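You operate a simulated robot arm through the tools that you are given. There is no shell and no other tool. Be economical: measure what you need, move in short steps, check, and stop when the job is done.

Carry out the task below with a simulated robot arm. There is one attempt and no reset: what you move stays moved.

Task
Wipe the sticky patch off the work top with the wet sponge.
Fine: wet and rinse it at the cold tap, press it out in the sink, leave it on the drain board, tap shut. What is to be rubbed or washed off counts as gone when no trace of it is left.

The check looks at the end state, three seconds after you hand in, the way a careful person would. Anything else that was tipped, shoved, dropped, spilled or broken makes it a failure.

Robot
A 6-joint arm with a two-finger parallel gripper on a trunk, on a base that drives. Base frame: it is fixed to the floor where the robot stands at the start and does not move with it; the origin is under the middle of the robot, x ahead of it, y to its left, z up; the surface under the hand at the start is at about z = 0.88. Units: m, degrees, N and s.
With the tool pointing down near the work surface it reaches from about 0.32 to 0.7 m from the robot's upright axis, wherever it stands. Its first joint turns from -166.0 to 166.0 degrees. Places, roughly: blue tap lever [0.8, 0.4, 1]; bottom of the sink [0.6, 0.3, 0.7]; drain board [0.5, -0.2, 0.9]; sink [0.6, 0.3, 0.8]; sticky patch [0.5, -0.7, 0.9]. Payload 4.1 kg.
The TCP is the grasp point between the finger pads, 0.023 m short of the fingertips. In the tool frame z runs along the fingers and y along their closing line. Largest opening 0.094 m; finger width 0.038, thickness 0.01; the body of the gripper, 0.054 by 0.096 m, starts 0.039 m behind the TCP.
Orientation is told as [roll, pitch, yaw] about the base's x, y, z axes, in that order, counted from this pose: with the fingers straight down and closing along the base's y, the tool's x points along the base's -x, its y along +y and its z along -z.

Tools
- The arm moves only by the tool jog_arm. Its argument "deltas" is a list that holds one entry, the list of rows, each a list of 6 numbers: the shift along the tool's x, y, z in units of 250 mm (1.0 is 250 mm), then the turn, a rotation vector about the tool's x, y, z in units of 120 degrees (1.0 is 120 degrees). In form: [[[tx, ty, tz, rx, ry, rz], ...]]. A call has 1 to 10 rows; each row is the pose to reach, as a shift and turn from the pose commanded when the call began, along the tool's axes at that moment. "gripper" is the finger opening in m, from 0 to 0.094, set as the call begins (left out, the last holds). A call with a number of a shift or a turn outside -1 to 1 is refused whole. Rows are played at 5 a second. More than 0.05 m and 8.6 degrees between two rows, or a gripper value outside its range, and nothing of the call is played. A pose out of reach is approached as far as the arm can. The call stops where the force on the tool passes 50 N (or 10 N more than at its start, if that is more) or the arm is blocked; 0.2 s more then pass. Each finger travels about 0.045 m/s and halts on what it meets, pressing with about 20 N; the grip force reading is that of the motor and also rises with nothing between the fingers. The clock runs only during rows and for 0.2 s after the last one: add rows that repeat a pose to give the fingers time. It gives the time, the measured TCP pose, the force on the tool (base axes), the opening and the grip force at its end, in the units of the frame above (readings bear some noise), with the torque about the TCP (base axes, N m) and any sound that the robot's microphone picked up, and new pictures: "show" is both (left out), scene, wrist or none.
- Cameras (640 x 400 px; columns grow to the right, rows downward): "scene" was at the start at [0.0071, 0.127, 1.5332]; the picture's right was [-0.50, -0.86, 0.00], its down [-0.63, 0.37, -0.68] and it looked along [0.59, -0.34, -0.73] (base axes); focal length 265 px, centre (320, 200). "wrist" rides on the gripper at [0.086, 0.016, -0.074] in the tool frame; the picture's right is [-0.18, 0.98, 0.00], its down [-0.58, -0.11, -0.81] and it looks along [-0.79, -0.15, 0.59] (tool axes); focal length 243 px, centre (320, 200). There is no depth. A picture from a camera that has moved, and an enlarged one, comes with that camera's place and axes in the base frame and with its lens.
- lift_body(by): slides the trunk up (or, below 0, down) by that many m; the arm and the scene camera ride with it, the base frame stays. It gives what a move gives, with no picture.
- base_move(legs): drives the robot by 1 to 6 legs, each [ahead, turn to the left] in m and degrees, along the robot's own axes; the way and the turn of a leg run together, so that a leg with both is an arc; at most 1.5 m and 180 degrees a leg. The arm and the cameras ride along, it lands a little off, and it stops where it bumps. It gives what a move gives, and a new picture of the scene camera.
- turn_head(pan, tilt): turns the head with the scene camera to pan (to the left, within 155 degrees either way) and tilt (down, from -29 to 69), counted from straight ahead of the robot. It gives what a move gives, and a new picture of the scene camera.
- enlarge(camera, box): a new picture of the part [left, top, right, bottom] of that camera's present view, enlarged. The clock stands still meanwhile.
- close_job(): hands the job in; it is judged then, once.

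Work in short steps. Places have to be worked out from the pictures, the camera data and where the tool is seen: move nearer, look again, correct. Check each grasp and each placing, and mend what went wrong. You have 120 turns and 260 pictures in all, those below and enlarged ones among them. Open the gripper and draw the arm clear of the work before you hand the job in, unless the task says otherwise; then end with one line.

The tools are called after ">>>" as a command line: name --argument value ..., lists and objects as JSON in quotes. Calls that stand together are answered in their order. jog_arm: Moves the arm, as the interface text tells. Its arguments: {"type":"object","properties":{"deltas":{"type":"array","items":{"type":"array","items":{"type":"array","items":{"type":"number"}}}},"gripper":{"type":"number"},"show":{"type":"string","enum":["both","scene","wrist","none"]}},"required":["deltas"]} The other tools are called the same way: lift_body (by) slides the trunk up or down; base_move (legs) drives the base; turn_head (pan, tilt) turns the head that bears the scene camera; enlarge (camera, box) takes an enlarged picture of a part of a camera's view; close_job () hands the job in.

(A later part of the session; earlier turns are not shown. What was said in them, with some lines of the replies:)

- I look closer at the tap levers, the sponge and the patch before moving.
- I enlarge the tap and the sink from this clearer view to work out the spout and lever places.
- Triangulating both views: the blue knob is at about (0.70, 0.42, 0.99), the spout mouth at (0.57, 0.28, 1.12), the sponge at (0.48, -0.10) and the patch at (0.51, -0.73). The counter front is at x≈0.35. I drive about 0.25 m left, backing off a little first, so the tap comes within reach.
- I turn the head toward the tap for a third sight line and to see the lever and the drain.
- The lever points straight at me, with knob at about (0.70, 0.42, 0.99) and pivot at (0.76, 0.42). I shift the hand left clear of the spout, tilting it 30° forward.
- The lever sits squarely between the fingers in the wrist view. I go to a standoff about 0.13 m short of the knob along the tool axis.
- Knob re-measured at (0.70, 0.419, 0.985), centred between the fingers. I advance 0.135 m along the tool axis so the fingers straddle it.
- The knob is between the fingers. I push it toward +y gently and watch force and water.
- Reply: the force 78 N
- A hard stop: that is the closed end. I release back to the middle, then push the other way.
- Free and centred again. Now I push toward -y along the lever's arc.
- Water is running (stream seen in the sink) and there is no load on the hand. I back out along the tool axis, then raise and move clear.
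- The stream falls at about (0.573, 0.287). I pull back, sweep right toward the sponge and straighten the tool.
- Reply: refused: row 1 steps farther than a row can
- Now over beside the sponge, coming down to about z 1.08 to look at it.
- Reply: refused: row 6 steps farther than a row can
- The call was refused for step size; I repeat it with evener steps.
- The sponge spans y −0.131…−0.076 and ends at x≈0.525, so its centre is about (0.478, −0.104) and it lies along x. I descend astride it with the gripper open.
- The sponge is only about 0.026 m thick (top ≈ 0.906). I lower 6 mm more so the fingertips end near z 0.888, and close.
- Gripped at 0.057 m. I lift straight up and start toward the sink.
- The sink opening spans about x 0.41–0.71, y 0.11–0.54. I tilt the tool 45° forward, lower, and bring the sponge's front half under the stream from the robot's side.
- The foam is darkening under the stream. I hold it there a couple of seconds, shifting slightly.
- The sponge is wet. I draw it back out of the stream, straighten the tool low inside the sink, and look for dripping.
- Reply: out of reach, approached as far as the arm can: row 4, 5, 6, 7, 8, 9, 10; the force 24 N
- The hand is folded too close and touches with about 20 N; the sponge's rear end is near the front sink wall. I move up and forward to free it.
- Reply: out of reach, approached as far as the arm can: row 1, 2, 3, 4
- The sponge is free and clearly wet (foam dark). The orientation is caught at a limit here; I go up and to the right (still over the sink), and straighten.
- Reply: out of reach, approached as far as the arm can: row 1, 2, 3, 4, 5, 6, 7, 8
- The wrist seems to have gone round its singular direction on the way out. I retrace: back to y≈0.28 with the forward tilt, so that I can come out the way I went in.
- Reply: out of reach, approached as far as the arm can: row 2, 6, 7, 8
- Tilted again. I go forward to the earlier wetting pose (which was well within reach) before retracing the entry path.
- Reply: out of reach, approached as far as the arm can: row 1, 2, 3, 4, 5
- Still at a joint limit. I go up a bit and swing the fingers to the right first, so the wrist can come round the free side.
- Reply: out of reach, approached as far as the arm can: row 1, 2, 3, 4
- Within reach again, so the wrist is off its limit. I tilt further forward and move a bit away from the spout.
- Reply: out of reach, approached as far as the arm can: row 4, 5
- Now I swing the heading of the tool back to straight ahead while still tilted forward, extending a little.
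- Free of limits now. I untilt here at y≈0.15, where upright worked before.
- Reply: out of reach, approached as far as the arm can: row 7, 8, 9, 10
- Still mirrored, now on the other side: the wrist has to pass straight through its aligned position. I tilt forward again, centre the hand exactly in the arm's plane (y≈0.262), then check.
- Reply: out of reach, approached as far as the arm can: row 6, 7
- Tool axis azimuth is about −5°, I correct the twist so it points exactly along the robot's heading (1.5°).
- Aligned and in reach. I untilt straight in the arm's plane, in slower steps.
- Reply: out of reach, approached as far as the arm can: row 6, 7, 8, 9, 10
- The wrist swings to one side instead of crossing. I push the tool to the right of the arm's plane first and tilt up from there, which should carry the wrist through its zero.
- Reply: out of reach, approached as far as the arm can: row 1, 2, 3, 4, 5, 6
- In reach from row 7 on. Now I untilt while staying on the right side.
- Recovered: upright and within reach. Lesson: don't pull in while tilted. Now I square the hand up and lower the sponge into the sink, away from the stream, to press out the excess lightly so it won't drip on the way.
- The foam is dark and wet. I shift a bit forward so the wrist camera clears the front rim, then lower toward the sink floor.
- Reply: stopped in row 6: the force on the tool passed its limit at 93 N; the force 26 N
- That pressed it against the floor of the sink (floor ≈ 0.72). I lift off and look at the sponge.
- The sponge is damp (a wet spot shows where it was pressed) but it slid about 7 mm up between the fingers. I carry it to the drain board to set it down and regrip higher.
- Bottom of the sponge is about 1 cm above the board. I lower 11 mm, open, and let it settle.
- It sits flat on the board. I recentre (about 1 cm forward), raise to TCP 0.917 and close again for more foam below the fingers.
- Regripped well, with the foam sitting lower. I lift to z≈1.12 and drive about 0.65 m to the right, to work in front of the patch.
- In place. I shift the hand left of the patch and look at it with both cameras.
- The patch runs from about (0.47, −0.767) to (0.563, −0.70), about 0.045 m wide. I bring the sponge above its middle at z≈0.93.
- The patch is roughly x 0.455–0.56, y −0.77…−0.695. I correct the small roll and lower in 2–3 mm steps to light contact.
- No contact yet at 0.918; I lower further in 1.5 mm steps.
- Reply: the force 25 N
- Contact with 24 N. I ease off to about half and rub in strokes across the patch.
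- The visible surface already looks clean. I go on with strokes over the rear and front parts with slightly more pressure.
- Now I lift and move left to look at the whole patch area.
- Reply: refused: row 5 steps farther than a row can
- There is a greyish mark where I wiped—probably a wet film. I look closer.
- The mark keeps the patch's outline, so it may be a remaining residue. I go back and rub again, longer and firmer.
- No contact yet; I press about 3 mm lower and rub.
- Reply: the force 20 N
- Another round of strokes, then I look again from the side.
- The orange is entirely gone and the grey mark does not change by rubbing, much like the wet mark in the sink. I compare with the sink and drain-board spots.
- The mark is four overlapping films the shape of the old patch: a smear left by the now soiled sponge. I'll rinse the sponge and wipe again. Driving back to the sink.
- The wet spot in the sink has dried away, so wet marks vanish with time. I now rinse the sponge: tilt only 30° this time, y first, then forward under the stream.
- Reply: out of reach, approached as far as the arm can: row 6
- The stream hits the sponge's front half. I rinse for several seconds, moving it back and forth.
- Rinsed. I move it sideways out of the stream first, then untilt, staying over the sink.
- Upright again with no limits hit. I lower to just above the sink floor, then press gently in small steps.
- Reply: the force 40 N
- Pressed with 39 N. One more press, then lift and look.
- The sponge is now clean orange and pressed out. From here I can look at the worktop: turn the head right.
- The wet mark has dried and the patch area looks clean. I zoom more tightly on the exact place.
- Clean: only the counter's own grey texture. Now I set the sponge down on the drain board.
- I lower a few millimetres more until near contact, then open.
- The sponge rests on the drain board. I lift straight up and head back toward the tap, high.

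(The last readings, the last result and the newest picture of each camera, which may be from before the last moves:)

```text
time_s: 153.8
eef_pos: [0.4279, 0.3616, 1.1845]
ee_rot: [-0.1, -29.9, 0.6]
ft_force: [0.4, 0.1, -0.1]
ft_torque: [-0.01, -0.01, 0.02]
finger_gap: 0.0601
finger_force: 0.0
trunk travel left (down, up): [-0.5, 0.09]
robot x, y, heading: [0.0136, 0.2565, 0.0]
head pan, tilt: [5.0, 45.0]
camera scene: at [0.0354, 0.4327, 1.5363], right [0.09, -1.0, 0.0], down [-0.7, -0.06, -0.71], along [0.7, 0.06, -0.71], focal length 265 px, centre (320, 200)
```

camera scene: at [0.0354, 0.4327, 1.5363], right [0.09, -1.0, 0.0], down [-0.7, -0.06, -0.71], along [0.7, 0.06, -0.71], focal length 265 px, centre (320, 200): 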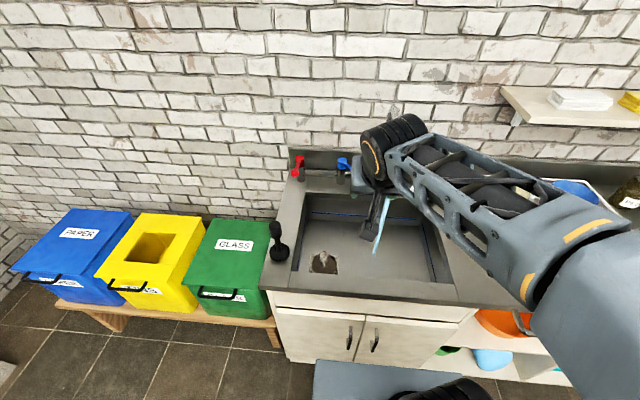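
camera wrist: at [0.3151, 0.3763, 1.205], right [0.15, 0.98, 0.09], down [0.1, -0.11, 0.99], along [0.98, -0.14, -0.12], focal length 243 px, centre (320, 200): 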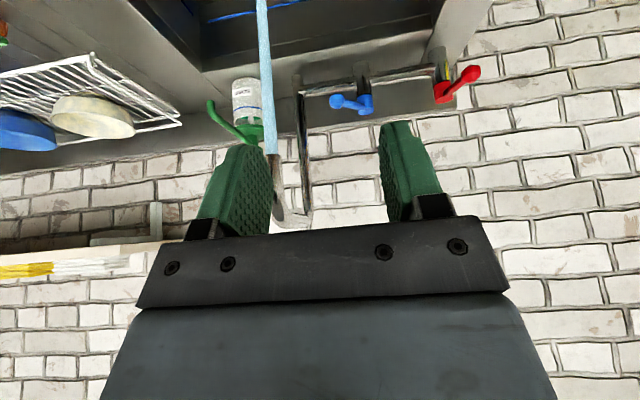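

The knob is now at about (0.714, 0.366). I approach it as before: standoff first.

>>> jog_arm --deltas '[[[-0.1, 0.04, 0.12, 0, 0, 0], [-0.2, 0.05, 0.24, 0, 0, 0], [-0.3, 0.05, 0.36, 0, 0, 0], [-0.4, 0.05, 0.48, 0, 0, 0], [-0.5, 0.05, 0.6, 0, 0, 0], [-0.6, 0.05, 0.72, 0, 0, 0], [-0.6, 0.05, 0.72, 0, 0, 0]]]' --gripper 0.06

```text
time_s: 155.4
eef_pos: [0.6455, 0.3768, 1.0994]
ee_rot: [0.1, -29.9, 0.7]
ft_force: [-0.1, 0.7, -1.0]
ft_torque: [-0.01, 0.01, 0.0]
finger_gap: 0.0601
finger_force: 0.1
trunk travel left (down, up): [-0.5, 0.09]
robot x, y, heading: [0.0186, 0.2582, -0.0]
head pan, tilt: [5.0, 45.0]
camera scene: at [0.0356, 0.4327, 1.5363], right [0.09, -1.0, 0.0], down [-0.7, -0.06, -0.71], along [0.7, 0.06, -0.71], focal length 265 px, centre (320, 200)
camera wrist: at [0.5331, 0.3908, 1.1206], right [0.15, 0.98, 0.09], down [0.1, -0.11, 0.99], along [0.98, -0.14, -0.12], focal length 243 px, centre (320, 200)
```

scene: 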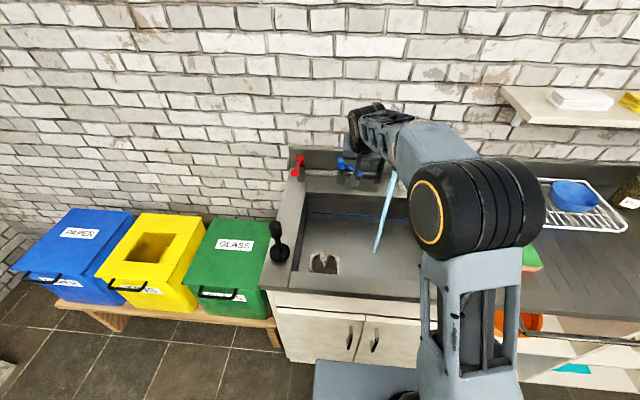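
wrist: 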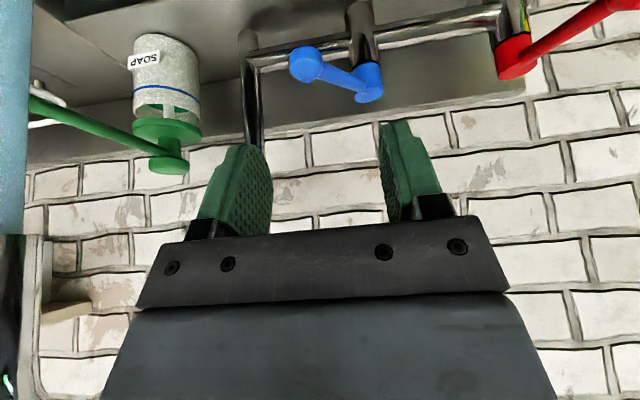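

Knob at (0.714, 0.363). I advance 0.127 m along the tool to straddle it.

>>> jog_arm --deltas '[[[-0.005, -0.02, 0.14, 0, 0, 0], [-0.01, -0.034, 0.28, 0, 0, 0], [-0.015, -0.036, 0.4, 0, 0, 0], [-0.022, -0.036, 0.508, 0, 0, 0], [-0.022, -0.036, 0.508, 0, 0, 0]]]' --show "wrist"

```text
time_s: 156.6
eef_pos: [0.717, 0.366, 0.9933]
ee_rot: [-0.1, -29.9, 0.7]
ft_force: [-0.5, 0.8, -0.7]
ft_torque: [-0.02, 0.0, -0.01]
finger_gap: 0.06
finger_force: 0.0
trunk travel left (down, up): [-0.5, 0.09]
robot x, y, heading: [0.0143, 0.2571, 0.0]
head pan, tilt: [5.0, 45.0]
camera wrist: at [0.6037, 0.3815, 1.0138], right [0.15, 0.98, 0.09], down [0.1, -0.11, 0.99], along [0.98, -0.14, -0.12], focal length 243 px, centre (320, 200)
```

wrist: 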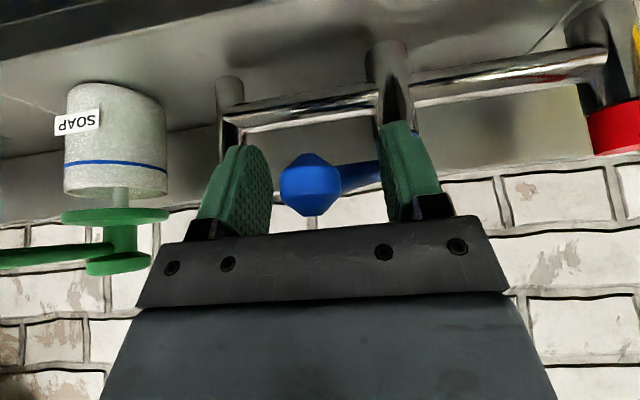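

Straddled. I push toward +y along the arc to the closed stop.

>>> jog_arm --deltas '[[[0, 0.05, 0, 0, 0, 0], [0.02, 0.1, -0.01, 0, 0, 0], [0.035, 0.15, -0.02, 0, 0, 0], [0.05, 0.19, -0.03, 0, 0, 0], [0.058, 0.23, -0.034, 0, 0, 0], [0.058, 0.26, -0.034, 0, 0, 0], [0.058, 0.275, -0.034, 0, 0, 0]]]'

```text
time_s: 158.2
eef_pos: [0.6978, 0.4357, 0.9952]
ee_rot: [-0.1, -29.9, 0.6]
ft_force: [-0.4, 1.1, 0.3]
ft_torque: [0.0, 0.03, 0.01]
finger_gap: 0.0601
finger_force: 0.0
trunk travel left (down, up): [-0.5, 0.09]
robot x, y, heading: [0.0144, 0.2608, -0.1]
head pan, tilt: [5.0, 45.0]
camera scene: at [0.0354, 0.4328, 1.5363], right [0.09, -1.0, 0.0], down [-0.7, -0.06, -0.71], along [0.7, 0.06, -0.71], focal length 265 px, centre (320, 200)
camera wrist: at [0.5859, 0.4515, 1.0161], right [0.15, 0.98, 0.09], down [0.1, -0.11, 0.99], along [0.98, -0.14, -0.12], focal length 243 px, centre (320, 200)
```

scene: 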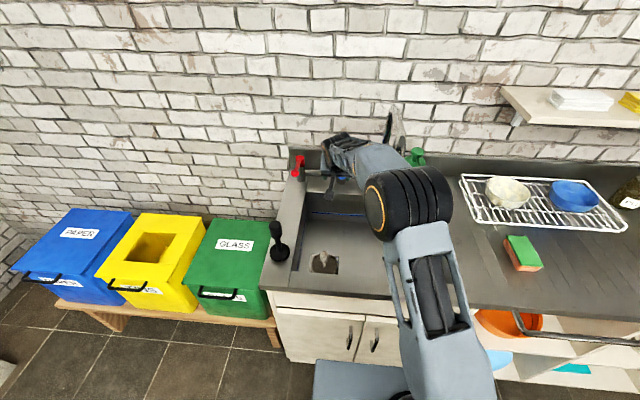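
wrist: 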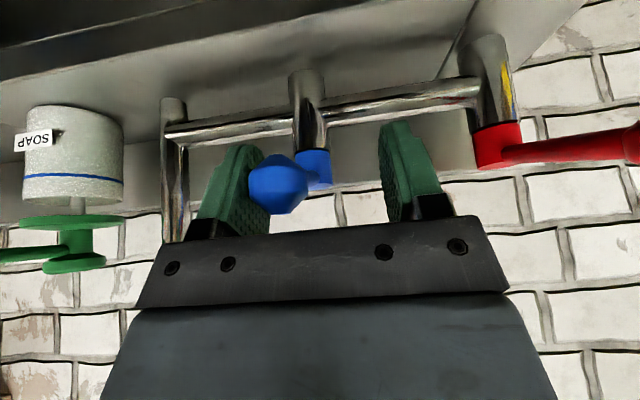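

The stream has stopped. I nudge a few more millimetres to be sure it is at the stop.

>>> jog_arm --deltas '[[[0, 0.008, 0, 0, 0, 0], [0, 0.016, 0, 0, 0, 0], [0, 0.024, 0, 0, 0, 0]]]' --show "none"

```text
time_s: 159.0
eef_pos: [0.6999, 0.4402, 0.9949]
ee_rot: [-0.1, -29.8, 0.5]
ft_force: [1.1, -10.7, 0.4]
ft_torque: [-0.07, 0.14, 0.12]
finger_gap: 0.0645
finger_force: 4.7
trunk travel left (down, up): [-0.5, 0.09]
robot x, y, heading: [0.0143, 0.2579, -0.3]
head pan, tilt: [5.0, 45.0]
```

At the stop (10 N back). I recentre off the knob and withdraw along the tool axis, then up and back.

>>> jog_arm --deltas '[[[0, -0.06, 0, 0, 0, 0], [0, -0.06, -0.15, 0, 0, 0], [0, -0.05, -0.3, 0, 0, 0], [0, -0.03, -0.45, 0, 0, 0], [0.1, -0.03, -0.6, 0, 0, 0], [0.2, -0.03, -0.75, 0, 0, 0], [0.35, -0.03, -0.85, 0, 0, 0], [0.5, -0.03, -0.95, 0, 0, 0]]]' --gripper 0.075

>>> enlarge --camera "wrist" --box '[180, 0, 500, 200]'

```text
time_s: 160.8
eef_pos: [0.4685, 0.4325, 1.1409]
ee_rot: [0.0, -29.9, 0.6]
ft_force: [-0.4, 0.0, -0.2]
ft_torque: [0.02, -0.01, 0.0]
finger_gap: 0.075
finger_force: 0.0
trunk travel left (down, up): [-0.5, 0.09]
robot x, y, heading: [0.0144, 0.26, 0.1]
head pan, tilt: [5.0, 45.0]
camera scene: at [0.0349, 0.4325, 1.5363], right [0.09, -1.0, 0.0], down [-0.7, -0.06, -0.71], along [0.7, 0.06, -0.71], focal length 265 px, centre (320, 200)
camera wrist: at [0.3568, 0.4473, 1.1611], right [0.15, 0.98, 0.09], down [0.1, -0.11, 0.99], along [0.98, -0.14, -0.12], focal length 243 px, centre (320, 200)
```

scene: 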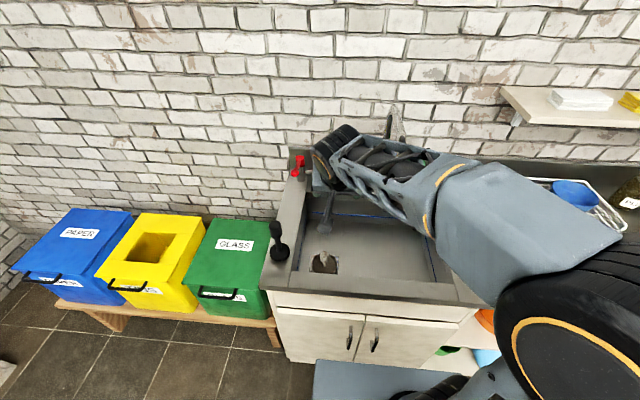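
wrist: 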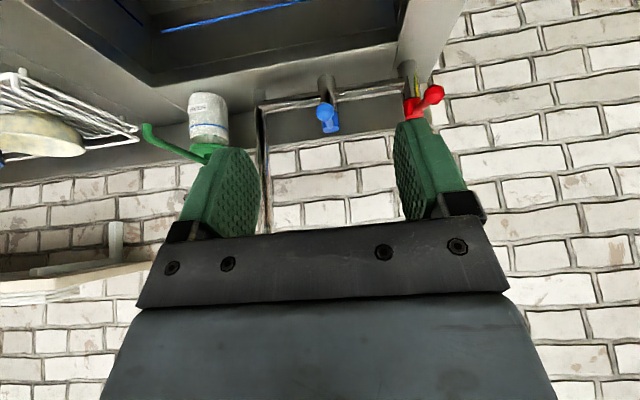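

```text
2.00 times, centred on (340, 100) of wrist
camera zoom: at [0.3568, 0.4473, 1.1611], right [0.15, 0.98, 0.09], down [0.1, -0.11, 0.99], along [0.98, -0.14, -0.12], focal length 485 px, centre (280, 400)
```

zoom: 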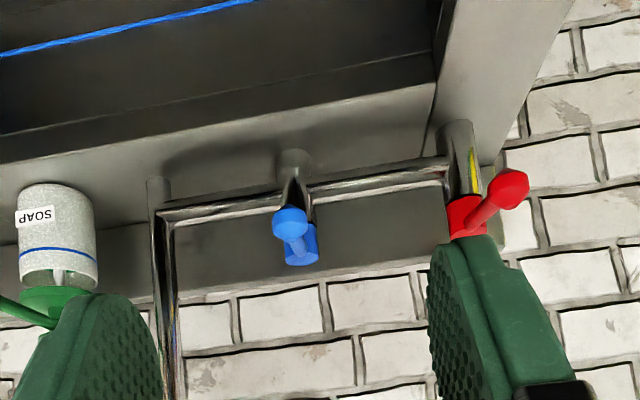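

Tap shut, no water runs. I bring the arm back high and central, then drive right once to verify the worktop up close.

>>> jog_arm --deltas '[[[0.05, -0.02, -0.15, 0, 0, 0], [0.1, -0.08, -0.28, 0, 0, 0], [0.14, -0.22, -0.36, 0, 0.035, 0], [0.16, -0.36, -0.4, 0, 0.07, 0], [0.16, -0.5, -0.4, 0, 0.105, 0], [0.16, -0.64, -0.4, 0, 0.14, 0], [0.16, -0.78, -0.4, 0, 0.175, 0], [0.16, -0.92, -0.4, 0, 0.21, 0], [0.16, -1.0, -0.4, 0, 0.25, 0]]]' --gripper 0.09 --show "none"

>>> base_move --legs '[[-0.12, 0], [0, -90], [0.6, 0], [0, 90], [0.1, 0]]'

>>> jog_arm --deltas '[[[0, 0, 0, 0, 0, 0]]]' --show "wrist"

```text
time_s: 162.8
eef_pos: [0.3902, 0.1815, 1.206]
ee_rot: [0.0, 0.1, 0.7]
ft_force: [-0.4, 0.6, -0.2]
ft_torque: [0.03, -0.01, -0.01]
finger_gap: 0.0902
finger_force: 0.1
trunk travel left (down, up): [-0.5, 0.09]
robot x, y, heading: [0.016, 0.2578, 0.1]
head pan, tilt: [5.0, 45.0]
```

```text
time_s: 175.4
eef_pos: [0.377, -0.4281, 1.2069]
ee_rot: [0.0, 0.2, -0.8]
ft_force: [0.0, 0.2, -0.7]
ft_torque: [-0.02, 0.03, 0.0]
finger_gap: 0.09
finger_force: 0.1
trunk travel left (down, up): [-0.5, 0.09]
robot x, y, heading: [0.0013, -0.344, -1.6]
head pan, tilt: [5.0, 45.0]
camera scene: at [0.0298, -0.1695, 1.5363], right [0.06, -1.0, 0.0], down [-0.71, -0.04, -0.71], along [0.71, 0.04, -0.71], focal length 265 px, centre (320, 200)
```

scene: 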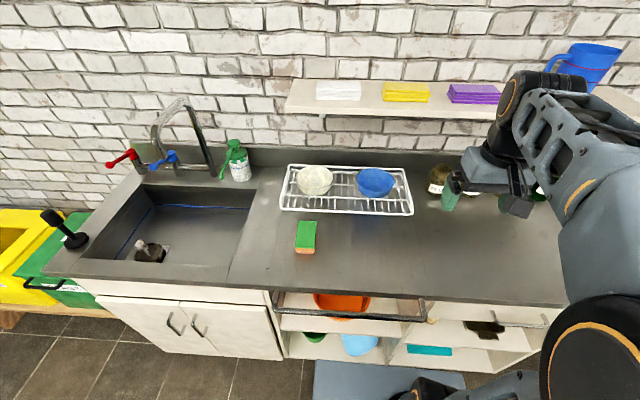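

```text
time_s: 175.8
eef_pos: [0.3759, -0.4285, 1.2071]
ee_rot: [-0.1, 0.2, -0.7]
ft_force: [0.5, 0.2, 0.1]
ft_torque: [-0.02, -0.01, 0.01]
finger_gap: 0.0903
finger_force: 0.0
trunk travel left (down, up): [-0.5, 0.09]
robot x, y, heading: [0.0073, -0.3419, -1.5]
head pan, tilt: [5.0, 45.0]
camera wrist: at [0.2904, -0.4105, 1.2807], right [0.2, 0.98, 0.0], down [0.58, -0.12, 0.81], along [0.79, -0.16, -0.59], focal length 243 px, centre (320, 200)
```

wrist: 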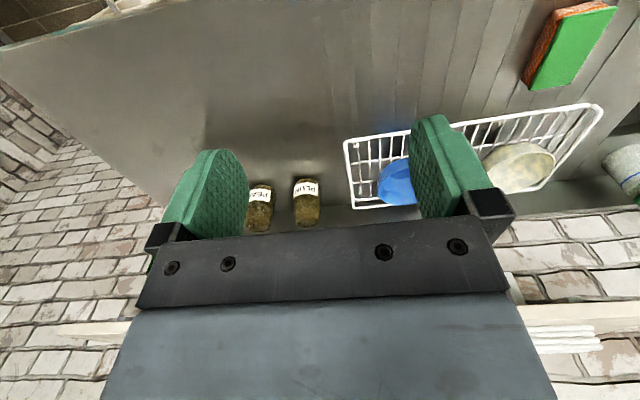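

>>> enlarge --camera "wrist" --box '[90, 50, 280, 170]'

>>> enlarge --camera "scene" --box '[240, 150, 440, 290]'

>>> enlarge --camera "scene" --box '[40, 90, 280, 280]'

```text
3.33 times, centred on (185, 110) of wrist
camera zoom: at [0.2904, -0.4105, 1.2807], right [0.2, 0.98, 0.0], down [0.58, -0.12, 0.81], along [0.79, -0.16, -0.59], focal length 809 px, centre (770, 500)
```

zoom: 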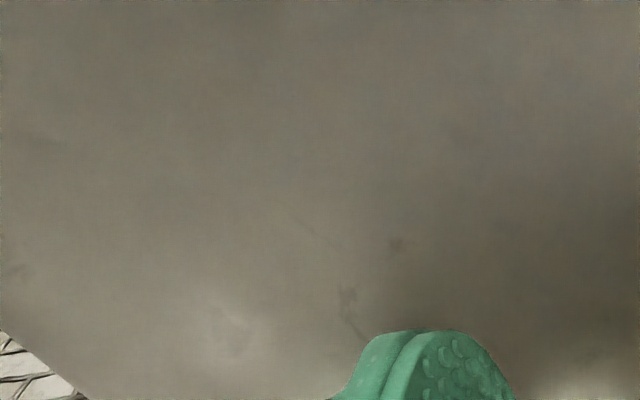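

```text
2.86 times, centred on (340, 220) of scene
camera zoom: at [0.029, -0.1695, 1.5363], right [0.06, -1.0, 0.0], down [-0.71, -0.04, -0.71], along [0.71, 0.04, -0.71], focal length 757 px, centre (263, 143)
```

zoom: 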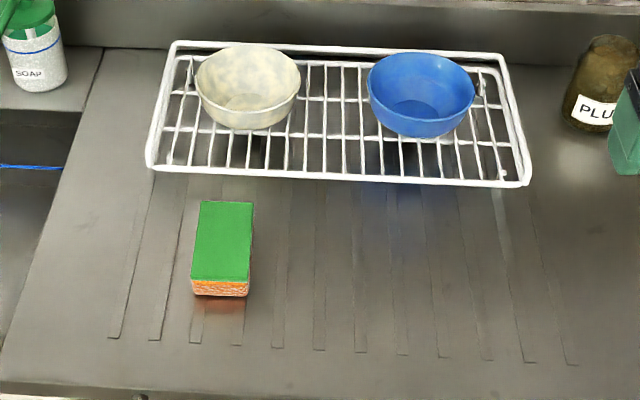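

```text
2.11 times, centred on (160, 185) of scene
camera zoom: at [0.029, -0.1695, 1.5363], right [0.06, -1.0, 0.0], down [-0.71, -0.04, -0.71], along [0.71, 0.04, -0.71], focal length 558 px, centre (657, 232)
```

zoom: 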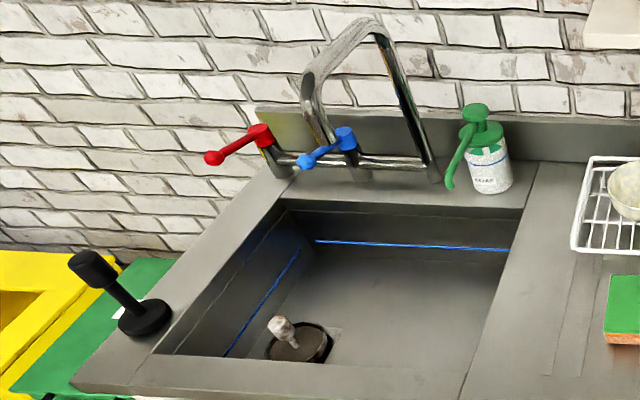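

The worktop is clean and dry, and the sponge, rinsed and pressed out, lies on the drain board. The tap is shut, the sink is empty, and the open gripper is clear of the work. I hand the job in.

>>> close_job

```text
The job is handed in.
```

The sticky patch is wiped off the worktop, with no trace visible in a close look. The sponge was rinsed, pressed out and left on the drain board, and the cold tap is shut.
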